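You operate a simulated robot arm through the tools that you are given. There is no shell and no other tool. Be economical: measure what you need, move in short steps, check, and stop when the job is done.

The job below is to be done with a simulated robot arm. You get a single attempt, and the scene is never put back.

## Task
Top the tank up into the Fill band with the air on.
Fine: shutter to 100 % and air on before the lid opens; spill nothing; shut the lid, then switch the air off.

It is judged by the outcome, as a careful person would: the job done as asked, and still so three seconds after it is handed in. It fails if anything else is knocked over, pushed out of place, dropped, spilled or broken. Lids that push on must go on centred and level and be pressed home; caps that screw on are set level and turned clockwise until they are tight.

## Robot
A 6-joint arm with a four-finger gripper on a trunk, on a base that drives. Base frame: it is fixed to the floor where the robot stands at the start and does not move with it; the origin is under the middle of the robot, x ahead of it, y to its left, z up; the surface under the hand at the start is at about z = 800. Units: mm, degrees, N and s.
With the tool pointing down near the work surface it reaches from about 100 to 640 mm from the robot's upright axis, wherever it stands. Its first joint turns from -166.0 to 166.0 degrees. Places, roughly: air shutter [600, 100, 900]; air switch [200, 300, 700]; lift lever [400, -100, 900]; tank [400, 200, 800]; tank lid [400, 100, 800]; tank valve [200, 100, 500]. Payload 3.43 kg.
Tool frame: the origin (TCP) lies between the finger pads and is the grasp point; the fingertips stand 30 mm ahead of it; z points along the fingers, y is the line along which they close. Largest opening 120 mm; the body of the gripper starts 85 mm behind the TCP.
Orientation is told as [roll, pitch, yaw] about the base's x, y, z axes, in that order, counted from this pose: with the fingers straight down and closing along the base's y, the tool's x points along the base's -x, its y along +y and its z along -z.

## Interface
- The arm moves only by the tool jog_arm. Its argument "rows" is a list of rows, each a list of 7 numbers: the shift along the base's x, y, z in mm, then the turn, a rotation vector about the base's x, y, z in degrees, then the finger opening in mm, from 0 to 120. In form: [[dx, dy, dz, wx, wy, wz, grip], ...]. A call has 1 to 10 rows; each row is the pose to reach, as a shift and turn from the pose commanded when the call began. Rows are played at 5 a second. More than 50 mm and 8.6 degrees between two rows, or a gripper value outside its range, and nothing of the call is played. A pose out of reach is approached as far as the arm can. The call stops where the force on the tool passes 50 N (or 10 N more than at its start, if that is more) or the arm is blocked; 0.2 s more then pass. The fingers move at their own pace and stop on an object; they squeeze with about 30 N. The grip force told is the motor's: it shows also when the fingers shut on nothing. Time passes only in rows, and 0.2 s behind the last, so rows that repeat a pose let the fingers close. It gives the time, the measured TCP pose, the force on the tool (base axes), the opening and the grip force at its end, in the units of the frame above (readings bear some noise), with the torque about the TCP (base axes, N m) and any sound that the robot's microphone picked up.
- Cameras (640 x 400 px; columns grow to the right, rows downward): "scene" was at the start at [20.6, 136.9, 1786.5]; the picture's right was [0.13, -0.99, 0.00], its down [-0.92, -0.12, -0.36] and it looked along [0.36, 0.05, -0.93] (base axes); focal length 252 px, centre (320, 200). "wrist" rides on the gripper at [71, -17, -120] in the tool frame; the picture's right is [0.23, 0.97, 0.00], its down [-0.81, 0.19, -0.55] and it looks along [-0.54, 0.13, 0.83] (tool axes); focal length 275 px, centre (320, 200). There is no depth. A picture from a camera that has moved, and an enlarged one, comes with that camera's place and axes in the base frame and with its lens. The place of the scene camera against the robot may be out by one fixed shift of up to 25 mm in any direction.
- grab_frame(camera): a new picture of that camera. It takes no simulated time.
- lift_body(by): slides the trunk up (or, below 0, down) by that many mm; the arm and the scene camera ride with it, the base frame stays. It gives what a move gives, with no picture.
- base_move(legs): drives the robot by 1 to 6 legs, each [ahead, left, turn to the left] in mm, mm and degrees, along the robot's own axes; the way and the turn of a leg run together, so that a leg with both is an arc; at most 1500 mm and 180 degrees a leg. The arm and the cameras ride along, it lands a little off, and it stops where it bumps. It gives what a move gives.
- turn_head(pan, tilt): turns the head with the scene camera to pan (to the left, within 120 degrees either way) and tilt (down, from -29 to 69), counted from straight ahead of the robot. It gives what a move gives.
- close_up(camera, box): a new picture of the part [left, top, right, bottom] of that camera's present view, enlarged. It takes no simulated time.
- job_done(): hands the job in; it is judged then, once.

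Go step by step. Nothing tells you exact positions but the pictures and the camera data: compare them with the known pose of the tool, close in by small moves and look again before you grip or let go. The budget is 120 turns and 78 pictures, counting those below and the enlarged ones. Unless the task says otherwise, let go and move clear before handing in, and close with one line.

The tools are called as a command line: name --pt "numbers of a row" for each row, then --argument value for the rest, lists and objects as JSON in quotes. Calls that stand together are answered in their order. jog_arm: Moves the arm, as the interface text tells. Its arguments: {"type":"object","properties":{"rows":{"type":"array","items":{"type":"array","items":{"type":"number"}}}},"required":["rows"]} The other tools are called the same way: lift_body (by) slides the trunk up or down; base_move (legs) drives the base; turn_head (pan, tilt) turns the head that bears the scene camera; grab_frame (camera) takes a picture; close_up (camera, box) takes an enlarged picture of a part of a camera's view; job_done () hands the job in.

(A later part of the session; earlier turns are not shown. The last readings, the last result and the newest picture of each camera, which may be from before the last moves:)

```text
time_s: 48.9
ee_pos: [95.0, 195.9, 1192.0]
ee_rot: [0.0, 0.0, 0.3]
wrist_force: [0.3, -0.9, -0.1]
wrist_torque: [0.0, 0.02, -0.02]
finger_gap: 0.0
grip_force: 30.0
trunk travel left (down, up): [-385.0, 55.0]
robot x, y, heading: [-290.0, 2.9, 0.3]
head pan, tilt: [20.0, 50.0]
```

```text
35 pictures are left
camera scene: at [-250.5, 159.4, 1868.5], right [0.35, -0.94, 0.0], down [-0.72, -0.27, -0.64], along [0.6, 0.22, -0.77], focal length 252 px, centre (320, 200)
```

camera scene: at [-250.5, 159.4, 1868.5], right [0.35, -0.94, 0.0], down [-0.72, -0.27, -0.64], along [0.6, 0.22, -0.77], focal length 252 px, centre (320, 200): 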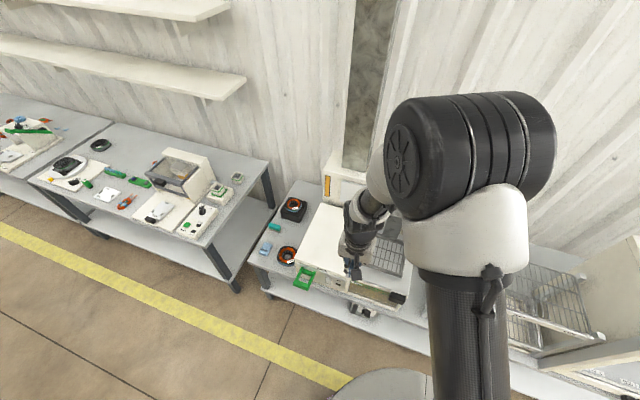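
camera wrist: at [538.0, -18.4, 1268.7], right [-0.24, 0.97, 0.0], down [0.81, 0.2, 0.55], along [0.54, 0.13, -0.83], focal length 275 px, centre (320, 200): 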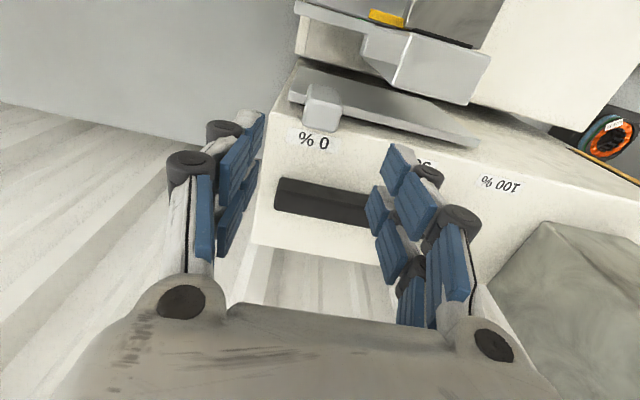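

I'll lower the trunk and tilt the hand forward so the wrist camera sees the front panel.

lift_body --by -330

jog_arm --pt "-10 10 0 0 -8 0 0" --pt "-20 20 0 0 -16 0 0" --pt "-30 30 0 0 -24 0 0" --pt "-40 40 0 0 -32 0 0" --pt "-45 50 0 0 -40 0 0" --pt "-50 60 -20 0 -48 0 0"

grab_frame --camera "wrist"

```text
time_s: 52.1
ee_pos: [95.0, 194.2, 863.1]
ee_rot: [0.0, 0.0, 0.4]
wrist_force: [0.1, -0.7, 0.5]
wrist_torque: [0.0, 0.0, -0.02]
finger_gap: 0.0
grip_force: 30.4
trunk travel left (down, up): [-55.0, 385.0]
robot x, y, heading: [-288.2, 0.0, 0.5]
head pan, tilt: [20.0, 50.0]
```

```text
time_s: 53.5
ee_pos: [63.2, 301.5, 879.0]
ee_rot: [-2.7, -47.4, 1.7]
wrist_force: [0.0, 0.3, 0.5]
wrist_torque: [-0.05, 0.01, -0.01]
finger_gap: 0.0
grip_force: 30.2
out of reach, approached as far as the arm can: row 2, 3, 4, 5, 6
trunk travel left (down, up): [-55.0, 385.0]
robot x, y, heading: [-285.8, 4.1, 0.4]
head pan, tilt: [20.0, 50.0]
```

```text
34 pictures are left
camera wrist: at [-73.5, 286.1, 908.5], right [-0.15, 0.97, -0.2], down [0.14, 0.22, 0.96], along [0.98, 0.12, -0.17], focal length 275 px, centre (320, 200)
```

wrist: 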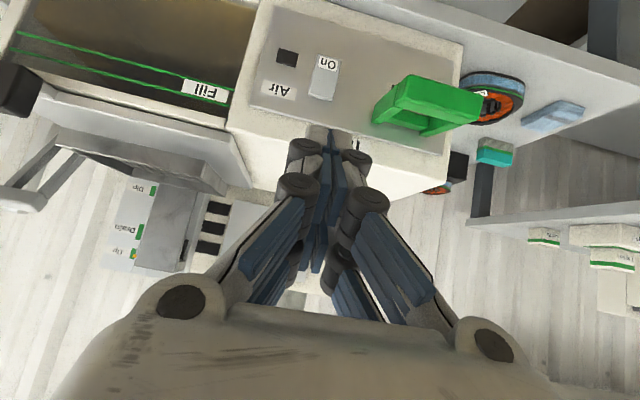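

The panel shows clearly (upside down): switch with "On" at its lower end, lamp dark. I estimate the switch near (225, 300, 712); I'll approach in short steps with closed fingers.

jog_arm --pt "20 0 -35 0 0 0 0" --pt "40 0 -70 0 0 0 0" --pt "60 0 -105 0 0 0 0" --pt "80 0 -135 0 0 0 0"

grab_frame --camera "wrist"

```text
time_s: 54.5
ee_pos: [163.3, 326.1, 753.0]
ee_rot: [-2.3, -47.6, 1.6]
wrist_force: [-0.3, 0.4, -0.2]
wrist_torque: [0.02, -0.01, 0.02]
finger_gap: 0.0
grip_force: 30.2
out of reach, approached as far as the arm can: row 1, 2, 3, 4
trunk travel left (down, up): [-55.0, 385.0]
robot x, y, heading: [-287.7, 0.9, 0.2]
head pan, tilt: [20.0, 50.0]
```

```text
33 pictures are left
camera wrist: at [25.8, 311.2, 781.6], right [-0.15, 0.97, -0.2], down [0.14, 0.22, 0.97], along [0.98, 0.12, -0.17], focal length 275 px, centre (320, 200)
```

wrist: 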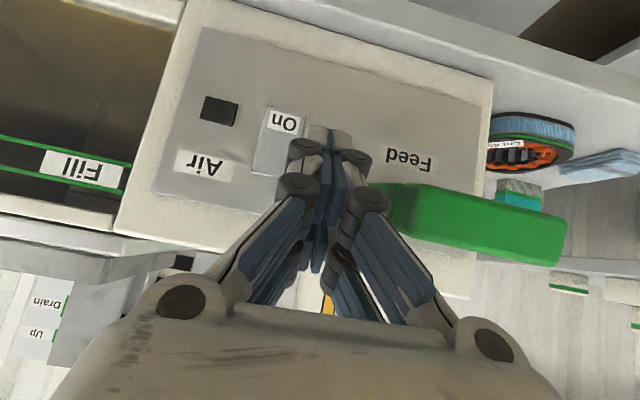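

The switch is at about y=296, z=685–730 with "On" at its lower end. The arm seems near a joint limit with the trunk so low, so I'll raise the trunk and re-approach.

jog_arm --pt "-30 -15 0 0 0 0 0" --pt "-60 -26 20 0 0 0 0"

lift_body --by 250

jog_arm --pt "0 0 -40 0 0 0 0" --pt "0 0 -80 0 0 0 0" --pt "0 0 -120 0 0 0 0" --pt "0 0 -160 0 0 0 0" --pt "0 0 -200 0 0 0 0"

```text
time_s: 55.1
ee_pos: [120.5, 333.2, 790.7]
ee_rot: [-2.6, -47.4, 1.8]
wrist_force: [-0.3, -0.4, -0.7]
wrist_torque: [0.03, -0.02, -0.05]
finger_gap: 0.0
grip_force: 30.2
out of reach, approached as far as the arm can: row 1, 2
trunk travel left (down, up): [-55.0, 385.0]
robot x, y, heading: [-288.4, 5.3, 0.6]
head pan, tilt: [20.0, 50.0]
```

```text
time_s: 57.7
ee_pos: [121.8, 333.9, 1040.5]
ee_rot: [-2.5, -47.5, 1.7]
wrist_force: [-0.9, -0.2, 0.0]
wrist_torque: [0.01, 0.02, 0.0]
finger_gap: 0.0
grip_force: 29.5
trunk travel left (down, up): [-305.0, 135.0]
robot x, y, heading: [-285.2, 6.3, 0.5]
head pan, tilt: [20.0, 50.0]
```

```text
time_s: 58.9
ee_pos: [130.1, 347.2, 835.1]
ee_rot: [-3.2, -47.4, 2.0]
wrist_force: [0.5, 0.7, 0.0]
wrist_torque: [-0.02, 0.0, 0.03]
finger_gap: 0.1
grip_force: 30.4
out of reach, approached as far as the arm can: row 1, 2, 3, 4, 5
trunk travel left (down, up): [-305.0, 135.0]
robot x, y, heading: [-289.4, 0.7, 0.4]
head pan, tilt: [20.0, 50.0]
```

The arm is limited at this tilt; I'll reduce the tilt to about 32° and re-centre.

jog_arm --pt "-10 0 0 0 8 0 0" --pt "-20 0 0 0 16 0 0" --pt "-20 -20 0 1 16 0 0" --pt "-20 -45 0 2 16 0 0"

```text
time_s: 59.9
ee_pos: [126.0, 323.6, 836.0]
ee_rot: [-1.0, -31.0, 0.3]
wrist_force: [0.2, -0.4, 0.2]
wrist_torque: [-0.03, -0.01, -0.03]
finger_gap: 0.0
grip_force: 30.5
out of reach, approached as far as the arm can: row 3, 4
trunk travel left (down, up): [-305.0, 135.0]
robot x, y, heading: [-287.7, 2.9, 0.4]
head pan, tilt: [20.0, 50.0]
```

The limit looks like the arm being folded too close, so I'll back the base off another 200 mm.

base_move --legs '[[-220, 150, 0]]'

jog_arm --pt "45 -20 0 0 -8 0 0" --pt "90 -45 0 0 -16 0 0" --pt "135 -80 0 0 -24 0 0" --pt "180 -115 0 0 -32 0 0" --pt "210 -150 0 0 -32 0 0" --pt "220 -170 -30 0 -32 0 0"

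```text
time_s: 61.8
ee_pos: [-95.0, 472.9, 836.6]
ee_rot: [-1.0, -31.2, 0.2]
wrist_force: [0.4, 0.1, -0.4]
wrist_torque: [-0.01, 0.0, -0.01]
finger_gap: 0.0
grip_force: 29.8
trunk travel left (down, up): [-305.0, 135.0]
robot x, y, heading: [-507.0, 151.5, 0.4]
head pan, tilt: [20.0, 50.0]
```

```text
refused: row 2 steps farther than a row can; nothing moved
```

jog_arm --pt "40 -20 0 0 -8 0 0" --pt "80 -45 0 0 -16 0 0" --pt "115 -78 0 0 -24 0 0" --pt "150 -111 0 0 -32 0 0" --pt "185 -142 0 0 -32 0 0" --pt "220 -170 -15 0 -32 0 0"

```text
time_s: 63.2
ee_pos: [136.8, 309.5, 815.9]
ee_rot: [-2.4, -63.1, 1.3]
wrist_force: [-0.2, -0.6, -0.1]
wrist_torque: [0.01, 0.02, -0.01]
finger_gap: 0.0
grip_force: 30.2
out of reach, approached as far as the arm can: row 1, 2, 3, 4, 5, 6
trunk travel left (down, up): [-305.0, 135.0]
robot x, y, heading: [-502.6, 155.1, 0.6]
head pan, tilt: [20.0, 50.0]
```

Nearly where I want it, at 63° tilt. Next I lower to the switch height, still short of the panel.

jog_arm --pt "8 -4 -40 0 0 0 0" --pt "16 -8 -80 0 0 0 0" --pt "25 -12 -110 0 0 0 0"

grab_frame --camera "wrist"

grab_frame --camera "scene"

```text
time_s: 64.0
ee_pos: [133.1, 289.9, 777.1]
ee_rot: [-1.2, -63.1, 0.4]
wrist_force: [-0.4, -0.4, 0.1]
wrist_torque: [0.0, -0.02, -0.02]
finger_gap: 0.0
grip_force: 29.7
out of reach, approached as far as the arm can: row 1, 2, 3
trunk travel left (down, up): [-305.0, 135.0]
robot x, y, heading: [-508.1, 151.8, 0.5]
head pan, tilt: [20.0, 50.0]
```

```text
32 pictures are left
camera wrist: at [-7.4, 275.2, 767.1], right [-0.09, 0.97, -0.21], down [-0.12, 0.2, 0.97], along [0.99, 0.12, 0.1], focal length 275 px, centre (320, 200)
```

wrist: 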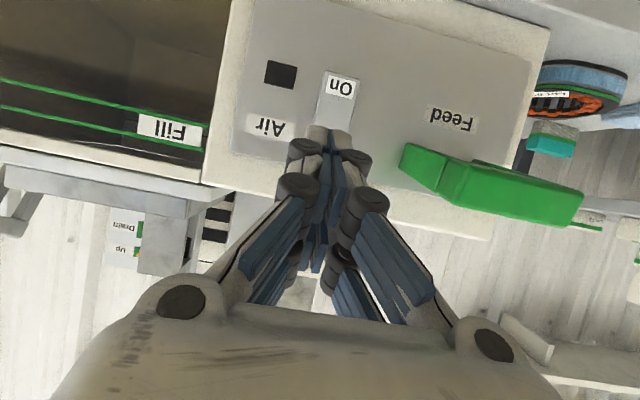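

```text
31 pictures are left
camera scene: at [-470.6, 307.7, 1788.5], right [0.35, -0.94, 0.0], down [-0.72, -0.27, -0.64], along [0.6, 0.22, -0.77], focal length 252 px, centre (320, 200)
```

scene: 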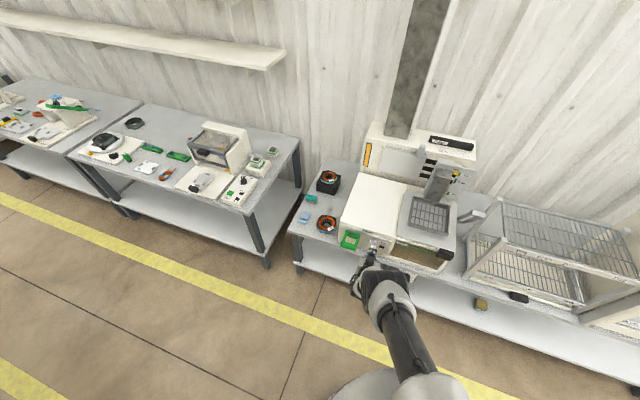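

The arm is now fully stretched; I'll pull the hand back and drive the base 100 mm closer.

jog_arm --pt "-40 0 0 0 0 0 0" --pt "-80 0 0 0 0 0 0" --pt "-110 0 0 0 0 0 0"

base_move --legs '[[100, 0, 0]]'

jog_arm --pt "0 0 -25 0 0 0 0" --pt "0 0 -50 0 0 0 0" --pt "0 0 -72 0 0 0 0"

```text
time_s: 64.8
ee_pos: [83.4, 330.3, 768.7]
ee_rot: [-3.3, -63.8, 1.8]
wrist_force: [0.8, -0.5, 0.2]
wrist_torque: [-0.03, 0.0, 0.01]
finger_gap: 0.0
grip_force: 30.2
out of reach, approached as far as the arm can: row 1, 2, 3
trunk travel left (down, up): [-305.0, 135.0]
robot x, y, heading: [-506.2, 146.9, -0.0]
head pan, tilt: [20.0, 50.0]
```

```text
time_s: 66.0
ee_pos: [183.6, 329.4, 769.2]
ee_rot: [-3.4, -63.6, 1.8]
wrist_force: [0.5, -0.4, -0.2]
wrist_torque: [0.02, -0.02, -0.03]
finger_gap: 0.0
grip_force: 30.0
trunk travel left (down, up): [-305.0, 135.0]
robot x, y, heading: [-410.9, 151.3, 0.2]
head pan, tilt: [20.0, 50.0]
```

```text
time_s: 66.8
ee_pos: [183.9, 329.0, 769.2]
ee_rot: [-3.3, -63.6, 1.8]
wrist_force: [0.2, 0.0, -0.5]
wrist_torque: [-0.03, 0.04, 0.0]
finger_gap: 0.0
grip_force: 29.8
out of reach, approached as far as the arm can: row 1, 2, 3
trunk travel left (down, up): [-305.0, 135.0]
robot x, y, heading: [-408.7, 152.9, 0.3]
head pan, tilt: [20.0, 50.0]
```

The arm won't bend that way lower down. I'll use a mostly-down tool with about 22° forward tilt instead, and press with the fingertip edge; first pull back and up, then untilt.

jog_arm --pt "-15 0 20 0 8 0 0" --pt "-30 0 30 0 16 0 0" --pt "-45 0 40 0 24 0 0" --pt "-60 -10 40 1 32 0 0" --pt "-60 -20 40 2 40 -1 0"

base_move --legs '[[100, 0, 0]]'

```text
time_s: 68.0
ee_pos: [123.5, 307.8, 810.1]
ee_rot: [-0.4, -23.6, -1.4]
wrist_force: [0.1, 0.6, -0.1]
wrist_torque: [0.01, -0.02, 0.0]
finger_gap: 0.0
grip_force: 30.5
out of reach, approached as far as the arm can: row 1, 2, 3, 4
trunk travel left (down, up): [-305.0, 135.0]
robot x, y, heading: [-410.1, 153.3, 0.2]
head pan, tilt: [20.0, 50.0]
```

```text
time_s: 69.1
ee_pos: [200.9, 308.3, 805.3]
ee_rot: [-0.7, -22.2, -1.0]
wrist_force: [-0.4, -0.7, -1.6]
wrist_torque: [0.01, -0.12, -0.01]
finger_gap: 0.3
grip_force: 30.2
trunk travel left (down, up): [-305.0, 135.0]
robot x, y, heading: [-317.3, 151.3, 0.5]
head pan, tilt: [20.0, 50.0]
stopped in leg 1: the force on the tool passed its limit at 61 N (the readings are from after the stop); the commanded pose is now the measured one
```

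The hand bumped the tank front while driving. I'll draw back and check that nothing shifted.

jog_arm --pt "-30 0 0 0 0 0 0" --pt "-60 0 0 0 0 0 0"

grab_frame --camera "wrist"

grab_frame --camera "scene"

```text
time_s: 69.7
ee_pos: [162.8, 319.2, 804.0]
ee_rot: [-2.0, -21.7, -0.6]
wrist_force: [-0.2, 1.3, 0.4]
wrist_torque: [0.01, -0.01, 0.03]
finger_gap: 0.0
grip_force: 29.8
out of reach, approached as far as the arm can: row 1, 2
trunk travel left (down, up): [-305.0, 135.0]
robot x, y, heading: [-320.1, 150.2, 0.3]
head pan, tilt: [20.0, 50.0]
```

```text
30 pictures are left
camera wrist: at [50.3, 308.4, 889.3], right [-0.19, 0.97, -0.12], down [0.55, 0.21, 0.81], along [0.81, 0.09, -0.58], focal length 275 px, centre (320, 200)
```

wrist: 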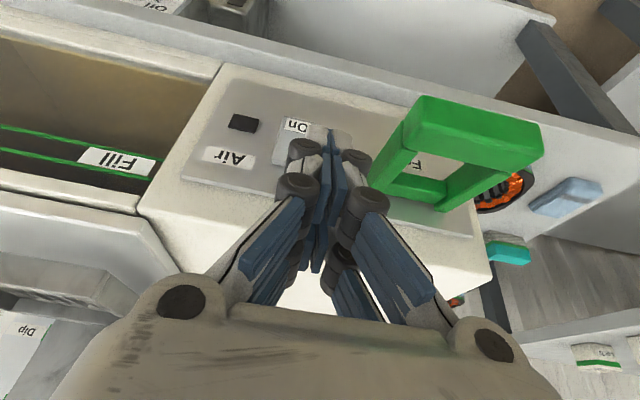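

```text
29 pictures are left
camera scene: at [-282.9, 309.4, 1788.5], right [0.35, -0.94, 0.0], down [-0.72, -0.27, -0.64], along [0.6, 0.22, -0.77], focal length 252 px, centre (320, 200)
```

scene: 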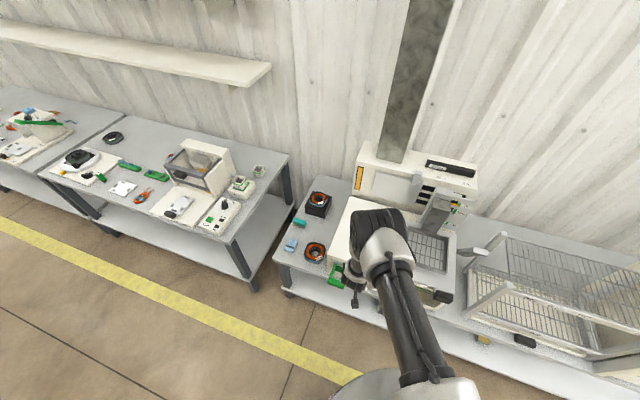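

The arm leans over the tank in this pose; forward tilt is what limits it. I'll use only about 10° tilt, which still leaves the gripper body clear of the tank front.

jog_arm --pt "-10 -10 5 1 6 0 0" --pt "-20 -22 5 2 12 0 0" --pt "-20 -22 -15 2 12 0 0"

```text
time_s: 70.5
ee_pos: [142.4, 297.3, 787.7]
ee_rot: [0.7, -10.0, -1.4]
wrist_force: [0.4, 0.0, 0.8]
wrist_torque: [0.02, 0.0, 0.01]
finger_gap: 0.1
grip_force: 30.2
out of reach, approached as far as the arm can: row 1
trunk travel left (down, up): [-305.0, 135.0]
robot x, y, heading: [-315.6, 149.7, 0.4]
head pan, tilt: [20.0, 50.0]
```

Good, this pose is reachable. Now down to the switch height and forward to just short of it.

jog_arm --pt "0 0 -35 0 0 0 0" --pt "0 0 -67 0 0 0 0" --pt "25 0 -67 0 0 0 0" --pt "48 0 -67 0 0 0 0"

grab_frame --camera "wrist"

```text
time_s: 71.5
ee_pos: [169.1, 292.2, 720.9]
ee_rot: [0.1, -10.8, -1.5]
wrist_force: [-1.1, 0.5, 0.4]
wrist_torque: [0.01, 0.02, 0.0]
finger_gap: 0.1
grip_force: 30.6
out of reach, approached as far as the arm can: row 3, 4
trunk travel left (down, up): [-305.0, 135.0]
robot x, y, heading: [-317.4, 151.7, 0.5]
head pan, tilt: [20.0, 50.0]
```

```text
28 pictures are left
camera wrist: at [77.0, 277.9, 825.4], right [-0.2, 0.98, -0.04], down [0.7, 0.17, 0.7], along [0.69, 0.11, -0.72], focal length 275 px, centre (320, 200)
```

wrist: 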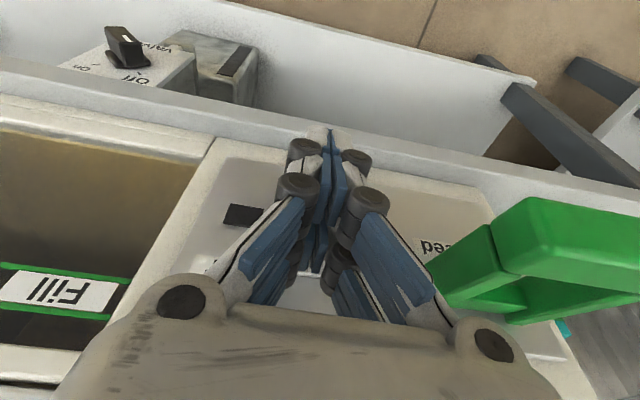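

The arm is short of reach downward, so the trunk should come lower. I'll back off, raise the hand, and lower the trunk 150 mm.

jog_arm --pt "-30 5 35 0 0 0 0" --pt "-45 5 75 0 0 0 0" --pt "-50 5 115 0 0 0 0" --pt "-50 5 150 0 0 0 0"

lift_body --by -150

jog_arm --pt "20 0 0 0 0 0 0" --pt "45 0 0 0 0 0 0" --pt "65 0 0 0 0 0 0"

```text
time_s: 72.5
ee_pos: [148.9, 259.2, 810.4]
ee_rot: [-0.4, -8.8, -0.3]
wrist_force: [0.3, 0.9, -0.8]
wrist_torque: [-0.08, -0.04, -0.02]
finger_gap: 0.0
grip_force: 29.9
out of reach, approached as far as the arm can: row 1, 2, 3, 4
trunk travel left (down, up): [-305.0, 135.0]
robot x, y, heading: [-317.8, 150.9, 0.5]
head pan, tilt: [20.0, 50.0]
```

```text
time_s: 74.3
ee_pos: [150.3, 256.5, 660.6]
ee_rot: [-0.3, -8.8, -0.2]
wrist_force: [0.0, -0.8, -0.5]
wrist_torque: [0.03, -0.01, 0.0]
finger_gap: 0.2
grip_force: 29.9
trunk travel left (down, up): [-155.0, 285.0]
robot x, y, heading: [-316.9, 149.5, 0.4]
head pan, tilt: [20.0, 50.0]
```

```text
time_s: 75.1
ee_pos: [195.0, 254.3, 659.8]
ee_rot: [-1.7, -9.1, 1.0]
wrist_force: [-39.5, 14.7, 18.9]
wrist_torque: [-1.75, -4.65, -0.11]
finger_gap: 0.0
grip_force: 29.9
out of reach, approached as far as the arm can: row 1, 2, 3
trunk travel left (down, up): [-155.0, 285.0]
robot x, y, heading: [-318.2, 154.8, 0.4]
head pan, tilt: [20.0, 50.0]
```

I touched the panel front again because the arm's clipped motion left it off target; I'll back the base away at once and set up with the arm stretched and trunk low, where forward tilt worked.

base_move --legs '[[-170, 0, 0]]'

jog_arm --pt "20 10 35 0 -8 0 0" --pt "40 20 70 0 -16 0 0" --pt "60 25 95 0 -24 0 0" --pt "80 30 110 0 -32 0 0"

turn_head --pan 20 --tilt 45

grab_frame --camera "scene"

```text
time_s: 76.5
ee_pos: [31.8, 250.8, 660.0]
ee_rot: [-1.3, -9.2, -0.4]
wrist_force: [-0.7, -1.7, 0.2]
wrist_torque: [-0.01, 0.0, 0.0]
finger_gap: 0.0
grip_force: 30.2
trunk travel left (down, up): [-155.0, 285.0]
robot x, y, heading: [-488.7, 147.4, 0.5]
head pan, tilt: [20.0, 50.0]
```

```text
time_s: 77.5
ee_pos: [118.9, 286.6, 771.2]
ee_rot: [-1.6, -41.0, 0.1]
wrist_force: [-0.6, -0.8, -0.2]
wrist_torque: [0.01, 0.01, 0.01]
finger_gap: 0.0
grip_force: 30.2
out of reach, approached as far as the arm can: row 1, 4
trunk travel left (down, up): [-155.0, 285.0]
robot x, y, heading: [-488.0, 153.6, 0.4]
head pan, tilt: [20.0, 50.0]
```

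```text
time_s: 78.2
ee_pos: [118.2, 284.7, 771.8]
ee_rot: [-1.8, -41.0, -0.2]
wrist_force: [0.3, 0.5, 0.0]
wrist_torque: [0.01, 0.01, 0.01]
finger_gap: 0.0
grip_force: 29.9
trunk travel left (down, up): [-155.0, 285.0]
robot x, y, heading: [-486.6, 151.4, 0.5]
head pan, tilt: [20.0, 45.0]
```

```text
27 pictures are left
camera scene: at [-447.7, 309.6, 1645.4], right [0.35, -0.94, 0.0], down [-0.66, -0.25, -0.71], along [0.66, 0.25, -0.71], focal length 252 px, centre (320, 200)
```

scene: 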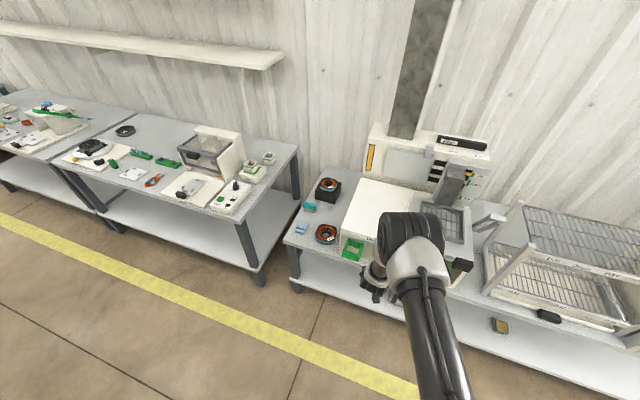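

The elbow folds over forward because the hand is low relative to the shoulder, so the trunk should be at its lowest. I'll back off a bit more, lower the trunk, and then raise the hand.

base_move --legs '[[-80, 0, 0]]'

lift_body --by -150

jog_arm --pt "10 3 45 0 0 0 0" --pt "20 6 90 0 0 0 0" --pt "30 10 120 0 0 0 0"

```text
time_s: 79.2
ee_pos: [38.8, 286.4, 771.0]
ee_rot: [-1.8, -41.1, -0.1]
wrist_force: [-1.1, 0.5, 0.0]
wrist_torque: [0.03, -0.02, -0.02]
finger_gap: 0.2
grip_force: 30.3
trunk travel left (down, up): [-155.0, 285.0]
robot x, y, heading: [-570.7, 150.2, 0.3]
head pan, tilt: [20.0, 45.0]
```

```text
time_s: 81.0
ee_pos: [38.8, 285.1, 620.5]
ee_rot: [-1.8, -41.0, -0.1]
wrist_force: [-0.5, 0.4, -0.8]
wrist_torque: [0.01, -0.01, -0.01]
finger_gap: 0.0
grip_force: 30.1
trunk travel left (down, up): [-5.0, 435.0]
robot x, y, heading: [-566.0, 152.2, 0.7]
head pan, tilt: [20.0, 45.0]
```

```text
time_s: 81.8
ee_pos: [68.0, 294.5, 740.1]
ee_rot: [-1.8, -41.0, -0.2]
wrist_force: [-0.7, 0.1, -0.8]
wrist_torque: [-0.03, -0.03, 0.01]
finger_gap: 0.0
grip_force: 30.2
trunk travel left (down, up): [-5.0, 435.0]
robot x, y, heading: [-566.1, 151.0, 0.2]
head pan, tilt: [20.0, 45.0]
```

This works freely. I'll drive 70 mm closer, then lower to the switch height.

base_move --legs '[[70, 0, 0]]'

jog_arm --pt "5 1 -12 0 0 0 0" --pt "10 2 -25 0 0 0 0" --pt "15 2 -25 0 0 0 0"

grab_frame --camera "wrist"

```text
time_s: 82.8
ee_pos: [139.2, 294.5, 737.5]
ee_rot: [-1.8, -41.1, 0.0]
wrist_force: [-0.3, 0.7, 0.5]
wrist_torque: [0.0, -0.02, -0.05]
finger_gap: 0.0
grip_force: 30.3
trunk travel left (down, up): [-5.0, 435.0]
robot x, y, heading: [-495.5, 154.2, 0.3]
head pan, tilt: [20.0, 45.0]
```

```text
time_s: 83.6
ee_pos: [151.4, 297.6, 714.3]
ee_rot: [-1.8, -41.0, -0.1]
wrist_force: [-0.7, 0.7, -1.2]
wrist_torque: [0.02, -0.01, -0.02]
finger_gap: 0.0
grip_force: 29.6
trunk travel left (down, up): [-5.0, 435.0]
robot x, y, heading: [-498.8, 151.8, 0.3]
head pan, tilt: [20.0, 45.0]
```

```text
26 pictures are left
camera wrist: at [19.0, 284.5, 758.1], right [-0.15, 0.97, -0.17], down [0.25, 0.21, 0.94], along [0.96, 0.1, -0.28], focal length 275 px, centre (320, 200)
```

wrist: 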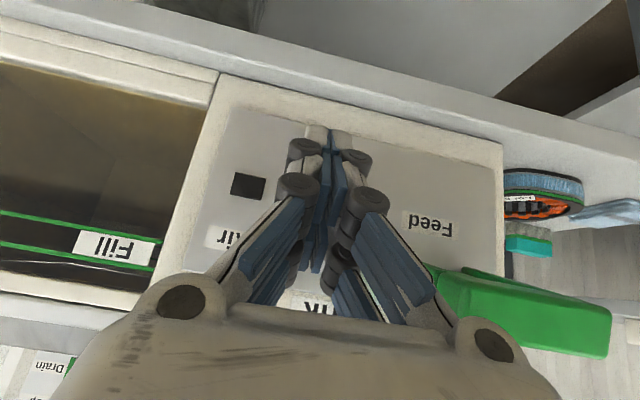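

Using several views, the "On" end sits at about (213, 297, 699). I'll raise 5 mm and advance in small steps, watching the force.

jog_arm --pt "10 0 4 0 0 0 0" --pt "20 0 4 0 0 0 0" --pt "26 0 4 0 0 0 0"

jog_arm --pt "3 0 0 0 0 0 0" --pt "6 0 0 0 0 0 0" --pt "9 0 0 0 0 0 0"

```text
time_s: 84.4
ee_pos: [178.2, 296.7, 717.3]
ee_rot: [-1.8, -41.0, 0.1]
wrist_force: [0.2, 0.3, 1.0]
wrist_torque: [-0.01, -0.02, -0.05]
finger_gap: 0.0
grip_force: 30.5
trunk travel left (down, up): [-5.0, 435.0]
robot x, y, heading: [-501.5, 150.1, 0.6]
head pan, tilt: [20.0, 45.0]
```

```text
time_s: 85.2
ee_pos: [181.0, 297.1, 716.9]
ee_rot: [-1.8, -40.6, 0.0]
wrist_force: [-34.5, -2.7, 4.9]
wrist_torque: [0.02, 0.0, -0.03]
finger_gap: 6.0
grip_force: 33.2
trunk travel left (down, up): [-5.0, 435.0]
robot x, y, heading: [-501.7, 149.5, 0.3]
head pan, tilt: [20.0, 45.0]
```

Contact at 34 N. I'll back off and check the lamp.

jog_arm --pt "-10 0 0 0 0 0 0" --pt "-35 0 5 0 0 0 0" --pt "-60 0 35 0 0 0 0"

close_up --camera "wrist" --box '[180, 30, 480, 230]'

```text
time_s: 86.0
ee_pos: [127.4, 296.4, 754.0]
ee_rot: [-1.7, -41.1, -0.1]
wrist_force: [-0.3, -0.5, -0.4]
wrist_torque: [0.02, 0.0, -0.03]
finger_gap: 0.0
grip_force: 33.2
trunk travel left (down, up): [-5.0, 435.0]
robot x, y, heading: [-497.6, 152.8, 0.2]
head pan, tilt: [20.0, 45.0]
```

```text
2.00 times, centred on (330, 130) of wrist
camera zoom: at [-6.2, 284.5, 797.5], right [-0.15, 0.97, -0.17], down [0.25, 0.21, 0.95], along [0.96, 0.1, -0.28], focal length 551 px, centre (300, 340)
```

zoom: 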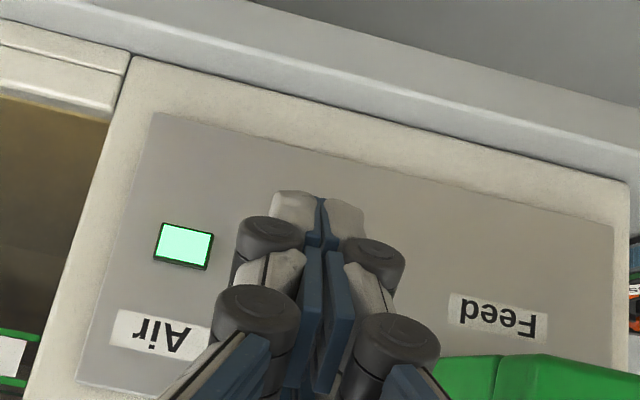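

The Air lamp is lit, so air is on with the shutter at 100 %. Next the lid: I'll move in front of its black handle and study how it opens.

jog_arm --pt "-25 0 40 0 0 0 0" --pt "-45 0 80 0 0 0 30" --pt "-60 0 110 0 0 0 60"

base_move --legs '[[0, -270, 0]]'

grab_frame --camera "wrist"

```text
time_s: 86.8
ee_pos: [67.3, 297.1, 862.7]
ee_rot: [-1.9, -40.9, 0.0]
wrist_force: [-0.9, 0.1, 0.4]
wrist_torque: [-0.01, -0.02, -0.02]
finger_gap: 38.0
grip_force: 0.1
trunk travel left (down, up): [-5.0, 435.0]
robot x, y, heading: [-498.8, 152.8, 0.3]
head pan, tilt: [20.0, 45.0]
```

```text
time_s: 88.7
ee_pos: [69.6, 26.5, 864.0]
ee_rot: [-1.7, -41.0, -0.2]
wrist_force: [-0.4, 0.1, 0.4]
wrist_torque: [0.03, 0.02, 0.01]
finger_gap: 60.1
grip_force: 0.1
trunk travel left (down, up): [-5.0, 435.0]
robot x, y, heading: [-497.9, -118.2, 0.3]
head pan, tilt: [20.0, 45.0]
```

```text
24 pictures are left
camera wrist: at [-64.5, 14.3, 907.2], right [-0.15, 0.97, -0.17], down [0.25, 0.21, 0.94], along [0.96, 0.1, -0.28], focal length 275 px, centre (320, 200)
```

wrist: 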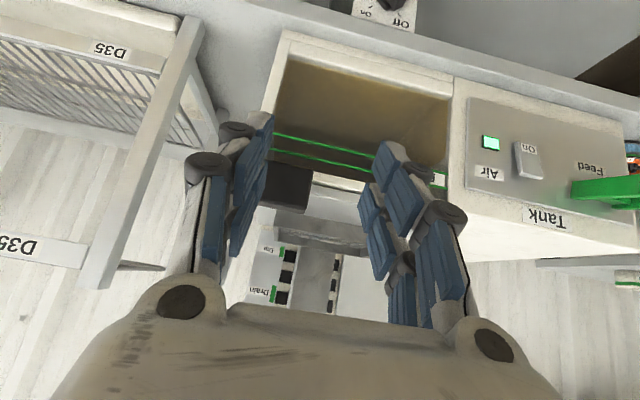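

close_up --camera "wrist" --box '[230, 90, 430, 310]'

```text
1.82 times, centred on (330, 200) of wrist
camera zoom: at [-64.5, 14.3, 907.2], right [-0.15, 0.97, -0.17], down [0.25, 0.21, 0.94], along [0.96, 0.1, -0.28], focal length 500 px, centre (302, 200)
```

zoom: 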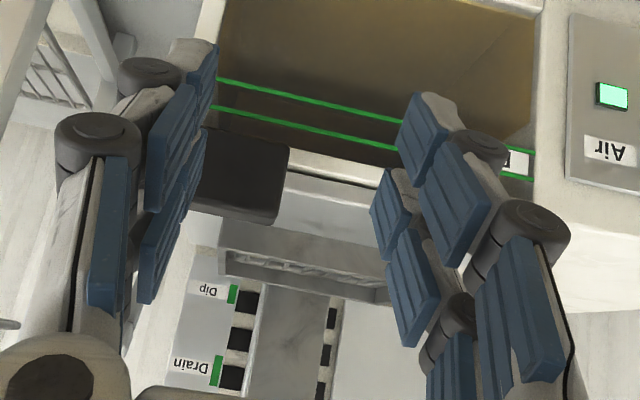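

The black handle overhangs the lid's front right: about 47 mm wide, front face near x≈174, y≈5, z≈830. With the basket above it, the lid most plausibly slides left over the flat white top. I'll reposition the base so the whole slide is within reach.

base_move --legs '[[70, 210, 0]]'

jog_arm --pt "0 -40 0 0 0 0 90" --pt "0 -80 0 0 0 0 90" --pt "0 -120 0 0 0 0 90" --pt "0 -160 0 0 4 0 90" --pt "0 -200 0 0 8 0 90" --pt "0 -231 0 0 12 0 90"

grab_frame --camera "wrist"

```text
time_s: 90.4
ee_pos: [137.9, 237.6, 863.2]
ee_rot: [-1.8, -41.0, -0.2]
wrist_force: [0.3, 0.1, 0.0]
wrist_torque: [0.0, -0.02, -0.03]
finger_gap: 60.0
grip_force: 0.0
trunk travel left (down, up): [-5.0, 435.0]
robot x, y, heading: [-430.0, 91.3, 0.4]
head pan, tilt: [20.0, 45.0]
```

```text
time_s: 91.8
ee_pos: [131.3, 68.2, 852.3]
ee_rot: [-2.2, -28.7, -0.2]
wrist_force: [-0.3, 0.0, -0.1]
wrist_torque: [0.03, 0.0, 0.01]
finger_gap: 90.0
grip_force: 0.1
out of reach, approached as far as the arm can: row 3, 4, 5, 6
trunk travel left (down, up): [-5.0, 435.0]
robot x, y, heading: [-427.3, 92.2, 0.5]
head pan, tilt: [20.0, 45.0]
```

```text
22 pictures are left
camera wrist: at [10.6, 57.1, 924.4], right [-0.18, 0.97, -0.14], down [0.45, 0.21, 0.87], along [0.87, 0.09, -0.48], focal length 275 px, centre (320, 200)
```

wrist: 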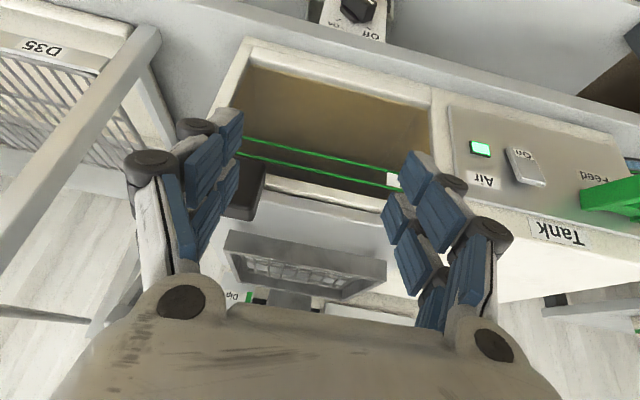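

The arm folds at this tilt close in; grasping the handle works with the tool nearly straight down. I'll straighten the tool and move over.

jog_arm --pt "-5 -5 5 0 6 0 90" --pt "-10 -10 10 1 12 0 90" --pt "-15 -20 15 2 19 0 90" --pt "-15 -40 15 2 19 0 90" --pt "-15 -62 15 2 19 0 90"

grab_frame --camera "wrist"

```text
time_s: 93.2
ee_pos: [114.7, -25.6, 871.7]
ee_rot: [-8.4, -8.6, 3.2]
wrist_force: [-0.4, 0.3, 0.4]
wrist_torque: [0.04, 0.02, 0.0]
finger_gap: 89.9
grip_force: 0.0
out of reach, approached as far as the arm can: row 1, 2, 3, 4
trunk travel left (down, up): [-5.0, 435.0]
robot x, y, heading: [-433.3, 93.5, 0.1]
head pan, tilt: [20.0, 45.0]
stopped in row 5: the arm was blocked; the commanded pose is now the measured one
```

```text
21 pictures are left
camera wrist: at [24.8, -30.4, 980.3], right [-0.26, 0.95, -0.17], down [0.71, 0.31, 0.64], along [0.66, 0.04, -0.75], focal length 275 px, centre (320, 200)
```

wrist: 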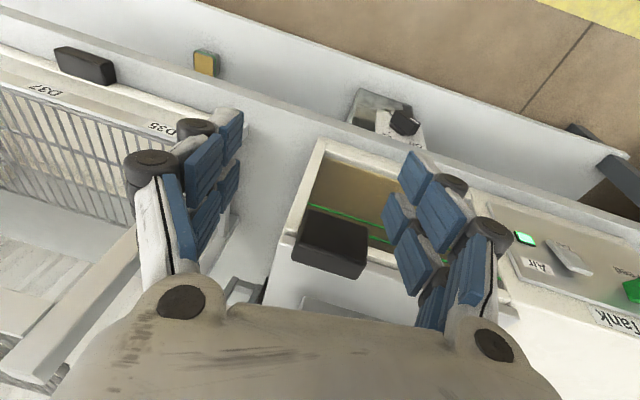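

The arm got blocked by something away from the hand; I'll look with the scene camera.

grab_frame --camera "scene"

```text
20 pictures are left
camera scene: at [-388.0, 251.3, 1495.5], right [0.35, -0.94, 0.0], down [-0.66, -0.25, -0.71], along [0.66, 0.25, -0.71], focal length 252 px, centre (320, 200)
```

scene: 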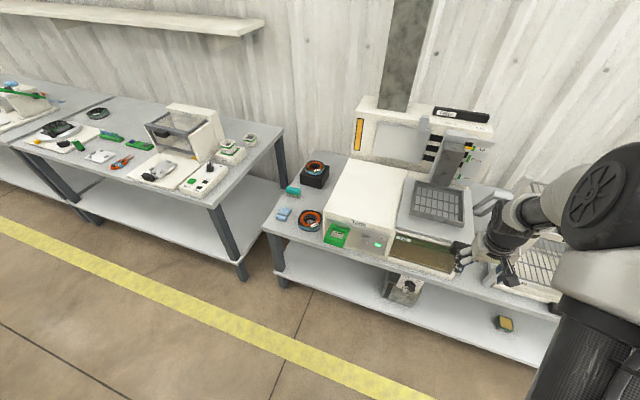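

The arm has swung to its normal elbow-up posture, which is better. The handle is centred near (192, 0, 830). I'll level the tool first, keeping clear.

jog_arm --pt "0 8 5 4 3 -1 90" --pt "0 17 5 8 6 -3 90" --pt "0 26 5 8 8 -3 90"

```text
time_s: 94.0
ee_pos: [114.1, 0.3, 876.2]
ee_rot: [0.0, -0.7, -0.5]
wrist_force: [0.7, 0.0, -0.4]
wrist_torque: [-0.01, 0.02, -0.02]
finger_gap: 90.0
grip_force: 0.0
trunk travel left (down, up): [-5.0, 435.0]
robot x, y, heading: [-428.1, 91.8, 0.3]
head pan, tilt: [20.0, 45.0]
```

Level and reachable. Now down to z≈840 and a look before moving forward around the handle.

jog_arm --pt "0 0 -18 0 0 0 90" --pt "0 0 -36 0 0 0 90" --pt "20 0 -36 0 0 0 90"

grab_frame --camera "wrist"

```text
time_s: 94.8
ee_pos: [133.7, -0.5, 839.8]
ee_rot: [-0.2, -0.8, -0.5]
wrist_force: [-0.8, 0.6, -0.1]
wrist_torque: [0.02, -0.01, -0.01]
finger_gap: 89.8
grip_force: 0.2
trunk travel left (down, up): [-5.0, 435.0]
robot x, y, heading: [-425.1, 94.0, 0.1]
head pan, tilt: [20.0, 45.0]
```

```text
19 pictures are left
camera wrist: at [60.7, -15.4, 958.7], right [-0.22, 0.98, -0.01], down [0.81, 0.19, 0.56], along [0.55, 0.12, -0.83], focal length 275 px, centre (320, 200)
```

wrist: 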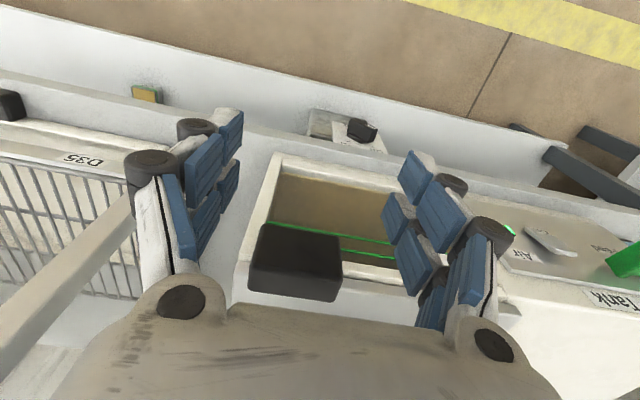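

The handle lies between the fingers' lines. I'll move forward around it and close.

jog_arm --pt "15 -2 0 0 0 0 90" --pt "30 -2 0 0 0 0 90" --pt "46 -2 0 0 0 0 90" --pt "46 -2 0 0 0 0 60" --pt "46 -2 0 0 0 0 40" --pt "46 -2 0 0 0 0 40"

close_up --camera "wrist" --box '[160, 80, 500, 310]'

```text
time_s: 96.2
ee_pos: [180.4, 0.6, 841.0]
ee_rot: [-0.1, -0.8, -0.5]
wrist_force: [0.0, 8.9, 2.8]
wrist_torque: [0.43, 0.04, 0.31]
finger_gap: 59.6
grip_force: 25.2
trunk travel left (down, up): [-5.0, 435.0]
robot x, y, heading: [-429.0, 94.1, 0.4]
head pan, tilt: [20.0, 45.0]
```

```text
1.74 times, centred on (330, 195) of wrist
camera zoom: at [106.6, -15.8, 959.8], right [-0.22, 0.97, -0.01], down [0.8, 0.19, 0.56], along [0.55, 0.12, -0.83], focal length 479 px, centre (303, 209)
```

zoom: 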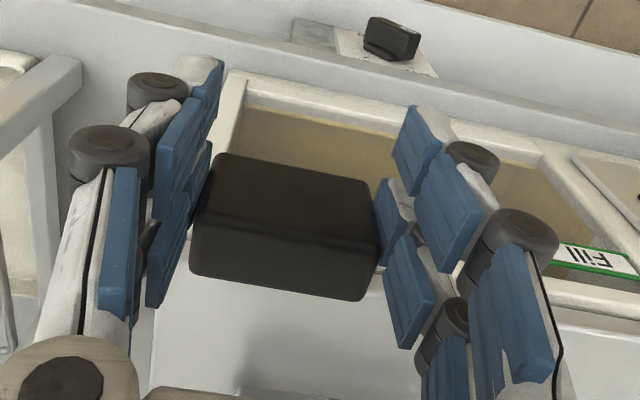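

Handle gripped (60 mm). I'll test sliding it left gently.

jog_arm --pt "0 5 0 0 0 0 40" --pt "0 10 0 0 0 0 40"

```text
time_s: 96.8
ee_pos: [180.1, 5.8, 840.2]
ee_rot: [-0.1, -0.8, -0.6]
wrist_force: [1.0, 0.1, 3.6]
wrist_torque: [-1.0, 0.29, 0.11]
finger_gap: 59.2
grip_force: 44.9
trunk travel left (down, up): [-5.0, 435.0]
robot x, y, heading: [-427.4, 96.0, 0.2]
head pan, tilt: [20.0, 45.0]
```

jog_arm --pt "0 8 0 0 0 0 40" --pt "0 16 0 0 0 0 40" --pt "0 24 0 0 0 0 40"

close_up --camera "wrist" --box '[160, 80, 500, 310]'

```text
time_s: 97.6
ee_pos: [180.6, 32.1, 840.9]
ee_rot: [-0.2, -1.0, -0.4]
wrist_force: [4.6, -0.4, 5.8]
wrist_torque: [-0.9, -0.17, -0.02]
finger_gap: 59.5
grip_force: 44.6
trunk travel left (down, up): [-5.0, 435.0]
robot x, y, heading: [-428.7, 90.9, 0.5]
head pan, tilt: [20.0, 45.0]
```

```text
1.74 times, centred on (330, 195) of wrist
camera zoom: at [106.3, 17.0, 959.6], right [-0.22, 0.98, -0.01], down [0.8, 0.19, 0.57], along [0.55, 0.12, -0.82], focal length 479 px, centre (303, 209)
```

zoom: 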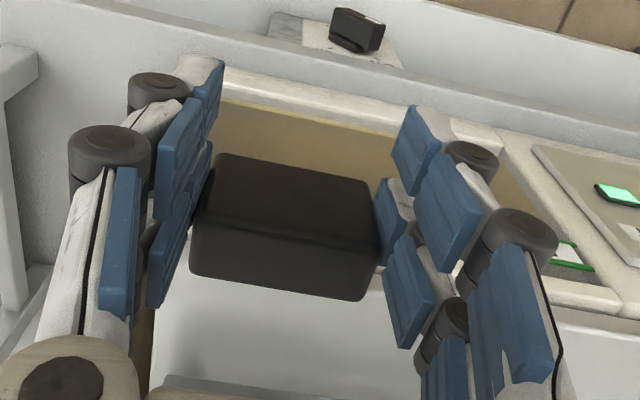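

The lid slides left and the tank opens. I'll continue to slide it open.

jog_arm --pt "0 20 0 0 0 0 40" --pt "0 40 0 0 0 0 40" --pt "0 60 0 0 0 0 40" --pt "0 80 0 0 0 0 40" --pt "0 100 0 0 0 0 40"

jog_arm --pt "0 20 0 0 0 0 40" --pt "0 40 0 0 0 0 40" --pt "0 60 0 0 0 0 40" --pt "0 80 0 0 0 0 40" --pt "0 100 0 0 0 0 40"

```text
time_s: 98.8
ee_pos: [180.0, 132.4, 840.5]
ee_rot: [0.0, -0.9, -0.5]
wrist_force: [8.1, 2.6, 6.4]
wrist_torque: [-0.7, -0.97, -0.2]
finger_gap: 59.7
grip_force: 45.1
trunk travel left (down, up): [-5.0, 435.0]
robot x, y, heading: [-427.6, 94.1, -0.1]
head pan, tilt: [20.0, 45.0]
```

```text
time_s: 100.0
ee_pos: [180.4, 233.2, 840.7]
ee_rot: [-0.1, -0.9, -0.5]
wrist_force: [12.8, 2.3, 13.1]
wrist_torque: [-0.58, -0.32, -0.18]
finger_gap: 59.2
grip_force: 45.2
trunk travel left (down, up): [-5.0, 435.0]
robot x, y, heading: [-426.8, 99.4, 0.4]
head pan, tilt: [20.0, 45.0]
```

jog_arm --pt "0 8 0 0 0 0 40" --pt "0 16 0 0 0 0 40" --pt "0 24 0 0 0 0 40"

grab_frame --camera "wrist"

grab_frame --camera "scene"

```text
time_s: 100.8
ee_pos: [179.9, 254.0, 840.5]
ee_rot: [-0.2, -0.9, -0.5]
wrist_force: [12.6, -5.3, 13.3]
wrist_torque: [-0.71, -0.83, 0.24]
finger_gap: 59.6
grip_force: 44.8
trunk travel left (down, up): [-5.0, 435.0]
robot x, y, heading: [-430.0, 94.9, 0.4]
head pan, tilt: [20.0, 45.0]
```

```text
16 pictures are left
camera wrist: at [106.8, 239.5, 959.5], right [-0.22, 0.98, -0.01], down [0.8, 0.19, 0.57], along [0.55, 0.12, -0.82], focal length 275 px, centre (320, 200)
```

wrist: 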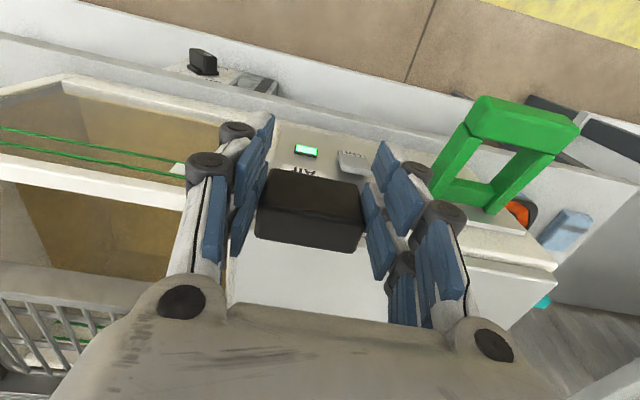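

```text
15 pictures are left
camera scene: at [-388.0, 250.9, 1495.5], right [0.35, -0.94, 0.0], down [-0.66, -0.24, -0.71], along [0.66, 0.25, -0.71], focal length 252 px, centre (320, 200)
```

scene: 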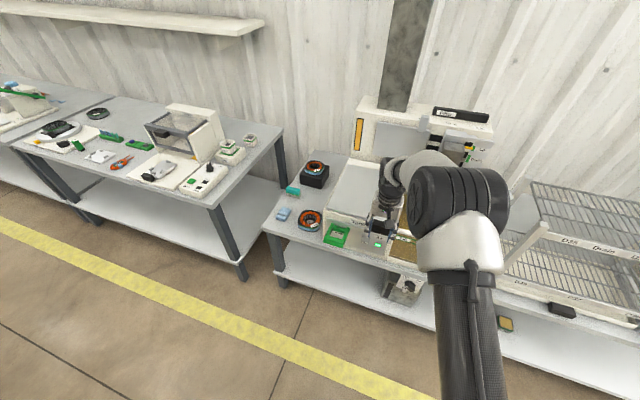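

The lid is fully open. I'll zoom into the tank before releasing the handle.

close_up --camera "wrist" --box '[0, 60, 220, 280]'

jog_arm --pt "0 -3 0 0 0 0 60" --pt "0 -3 0 0 0 0 90" --pt "-25 -3 0 0 0 0 90" --pt "-60 -3 0 0 0 0 80" --pt "-60 -3 40 0 0 0 40" --pt "-60 -3 60 0 0 0 0"

```text
1.82 times, centred on (110, 170) of wrist
camera zoom: at [106.8, 239.5, 959.5], right [-0.22, 0.98, -0.01], down [0.8, 0.19, 0.57], along [0.55, 0.12, -0.82], focal length 500 px, centre (702, 254)
```

zoom: 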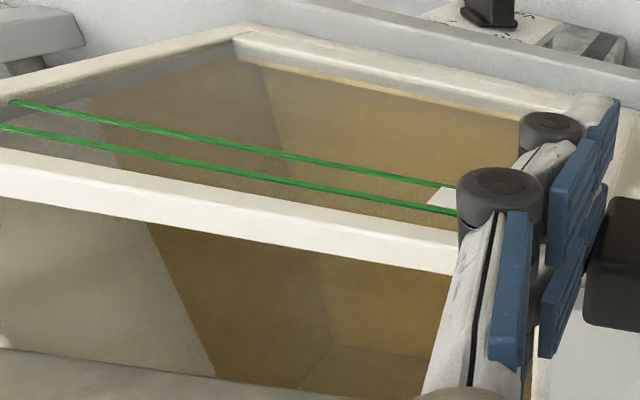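

```text
time_s: 102.2
ee_pos: [119.9, 252.8, 901.3]
ee_rot: [-0.3, -0.8, -0.5]
wrist_force: [0.3, -0.4, -1.1]
wrist_torque: [-0.01, 0.0, -0.01]
finger_gap: 40.6
grip_force: 2.6
trunk travel left (down, up): [-5.0, 435.0]
robot x, y, heading: [-429.3, 94.7, 0.1]
head pan, tilt: [20.0, 45.0]
```

The tank interior shows brown varnish; next the green Feed lever, whose front bar is at about (142, 404, 756) and tilts up, so pressing it down should feed. I'll shift the base left and look for the baseline level.

base_move --legs '[[0, 150, 0]]'

turn_head --pan -10 --tilt 40

grab_frame --camera "scene"

```text
time_s: 103.6
ee_pos: [118.8, 400.6, 899.5]
ee_rot: [-0.2, -0.8, -0.5]
wrist_force: [0.0, 0.2, 0.1]
wrist_torque: [-0.03, 0.03, -0.02]
finger_gap: 0.0
grip_force: 30.0
trunk travel left (down, up): [-5.0, 435.0]
robot x, y, heading: [-431.1, 242.6, 0.4]
head pan, tilt: [20.0, 45.0]
```

```text
time_s: 104.5
ee_pos: [119.5, 399.7, 899.0]
ee_rot: [-0.2, -0.8, -0.4]
wrist_force: [-0.4, 0.1, -0.4]
wrist_torque: [-0.02, 0.03, 0.01]
finger_gap: 0.0
grip_force: 29.9
trunk travel left (down, up): [-5.0, 435.0]
robot x, y, heading: [-432.1, 241.0, 0.6]
head pan, tilt: [-10.0, 40.0]
```

```text
13 pictures are left
camera scene: at [-381.4, 356.6, 1502.6], right [-0.17, -0.99, 0.0], down [-0.63, 0.11, -0.77], along [0.76, -0.13, -0.64], focal length 252 px, centre (320, 200)
```

scene: 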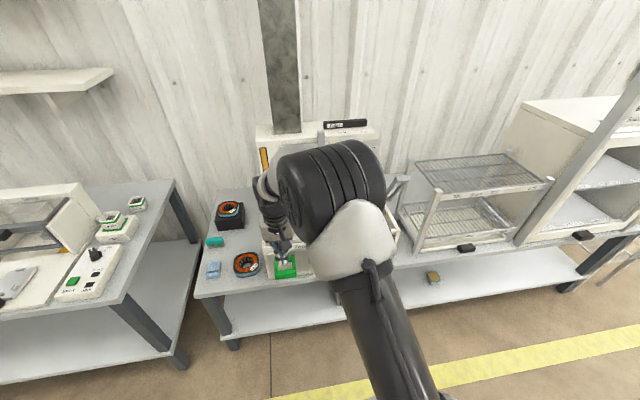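

The arm hides the window here, so I'll check the level with the wrist camera. From the last tank view I work out the level near z≈715 and the Fill band near z≈775–792. Now the hand goes above the Feed lever's front bar.

jog_arm --pt "10 2 -40 0 0 0 0" --pt "20 4 -80 0 0 0 0"

grab_frame --camera "wrist"

```text
time_s: 105.1
ee_pos: [139.3, 402.5, 820.0]
ee_rot: [0.0, -1.0, -0.4]
wrist_force: [0.1, 0.2, -0.7]
wrist_torque: [-0.01, 0.03, -0.02]
finger_gap: 0.2
grip_force: 30.1
trunk travel left (down, up): [-5.0, 435.0]
robot x, y, heading: [-429.8, 241.9, 0.5]
head pan, tilt: [-10.0, 40.0]
```

```text
12 pictures are left
camera wrist: at [65.2, 387.9, 938.1], right [-0.22, 0.97, -0.01], down [0.8, 0.19, 0.56], along [0.55, 0.12, -0.83], focal length 275 px, centre (320, 200)
```

wrist: 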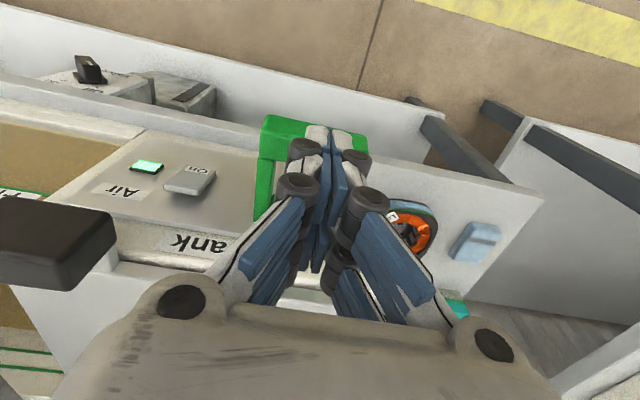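

The bar lies at about (135, 399). I'll press down on it in small steps.

jog_arm --pt "-3 -3 -10 0 0 0 0" --pt "-3 -3 -18 0 0 0 0" --pt "-3 -3 -24 0 0 0 0"

jog_arm --pt "0 0 -5 0 0 0 0" --pt "0 0 -10 0 0 0 0"

```text
time_s: 105.9
ee_pos: [135.2, 400.8, 797.0]
ee_rot: [-0.2, -0.8, -0.4]
wrist_force: [-0.2, 0.1, 1.2]
wrist_torque: [0.02, -0.01, -0.01]
finger_gap: 6.2
grip_force: 33.3
trunk travel left (down, up): [-5.0, 435.0]
robot x, y, heading: [-429.4, 241.3, 0.3]
head pan, tilt: [-10.0, 40.0]
```

```text
time_s: 106.5
ee_pos: [134.9, 401.4, 786.1]
ee_rot: [-0.2, -0.8, -0.4]
wrist_force: [-5.2, -0.6, 3.5]
wrist_torque: [0.0, 0.09, 0.04]
finger_gap: 5.9
grip_force: 33.4
trunk travel left (down, up): [-5.0, 435.0]
robot x, y, heading: [-430.5, 239.9, 0.4]
head pan, tilt: [-10.0, 40.0]
```

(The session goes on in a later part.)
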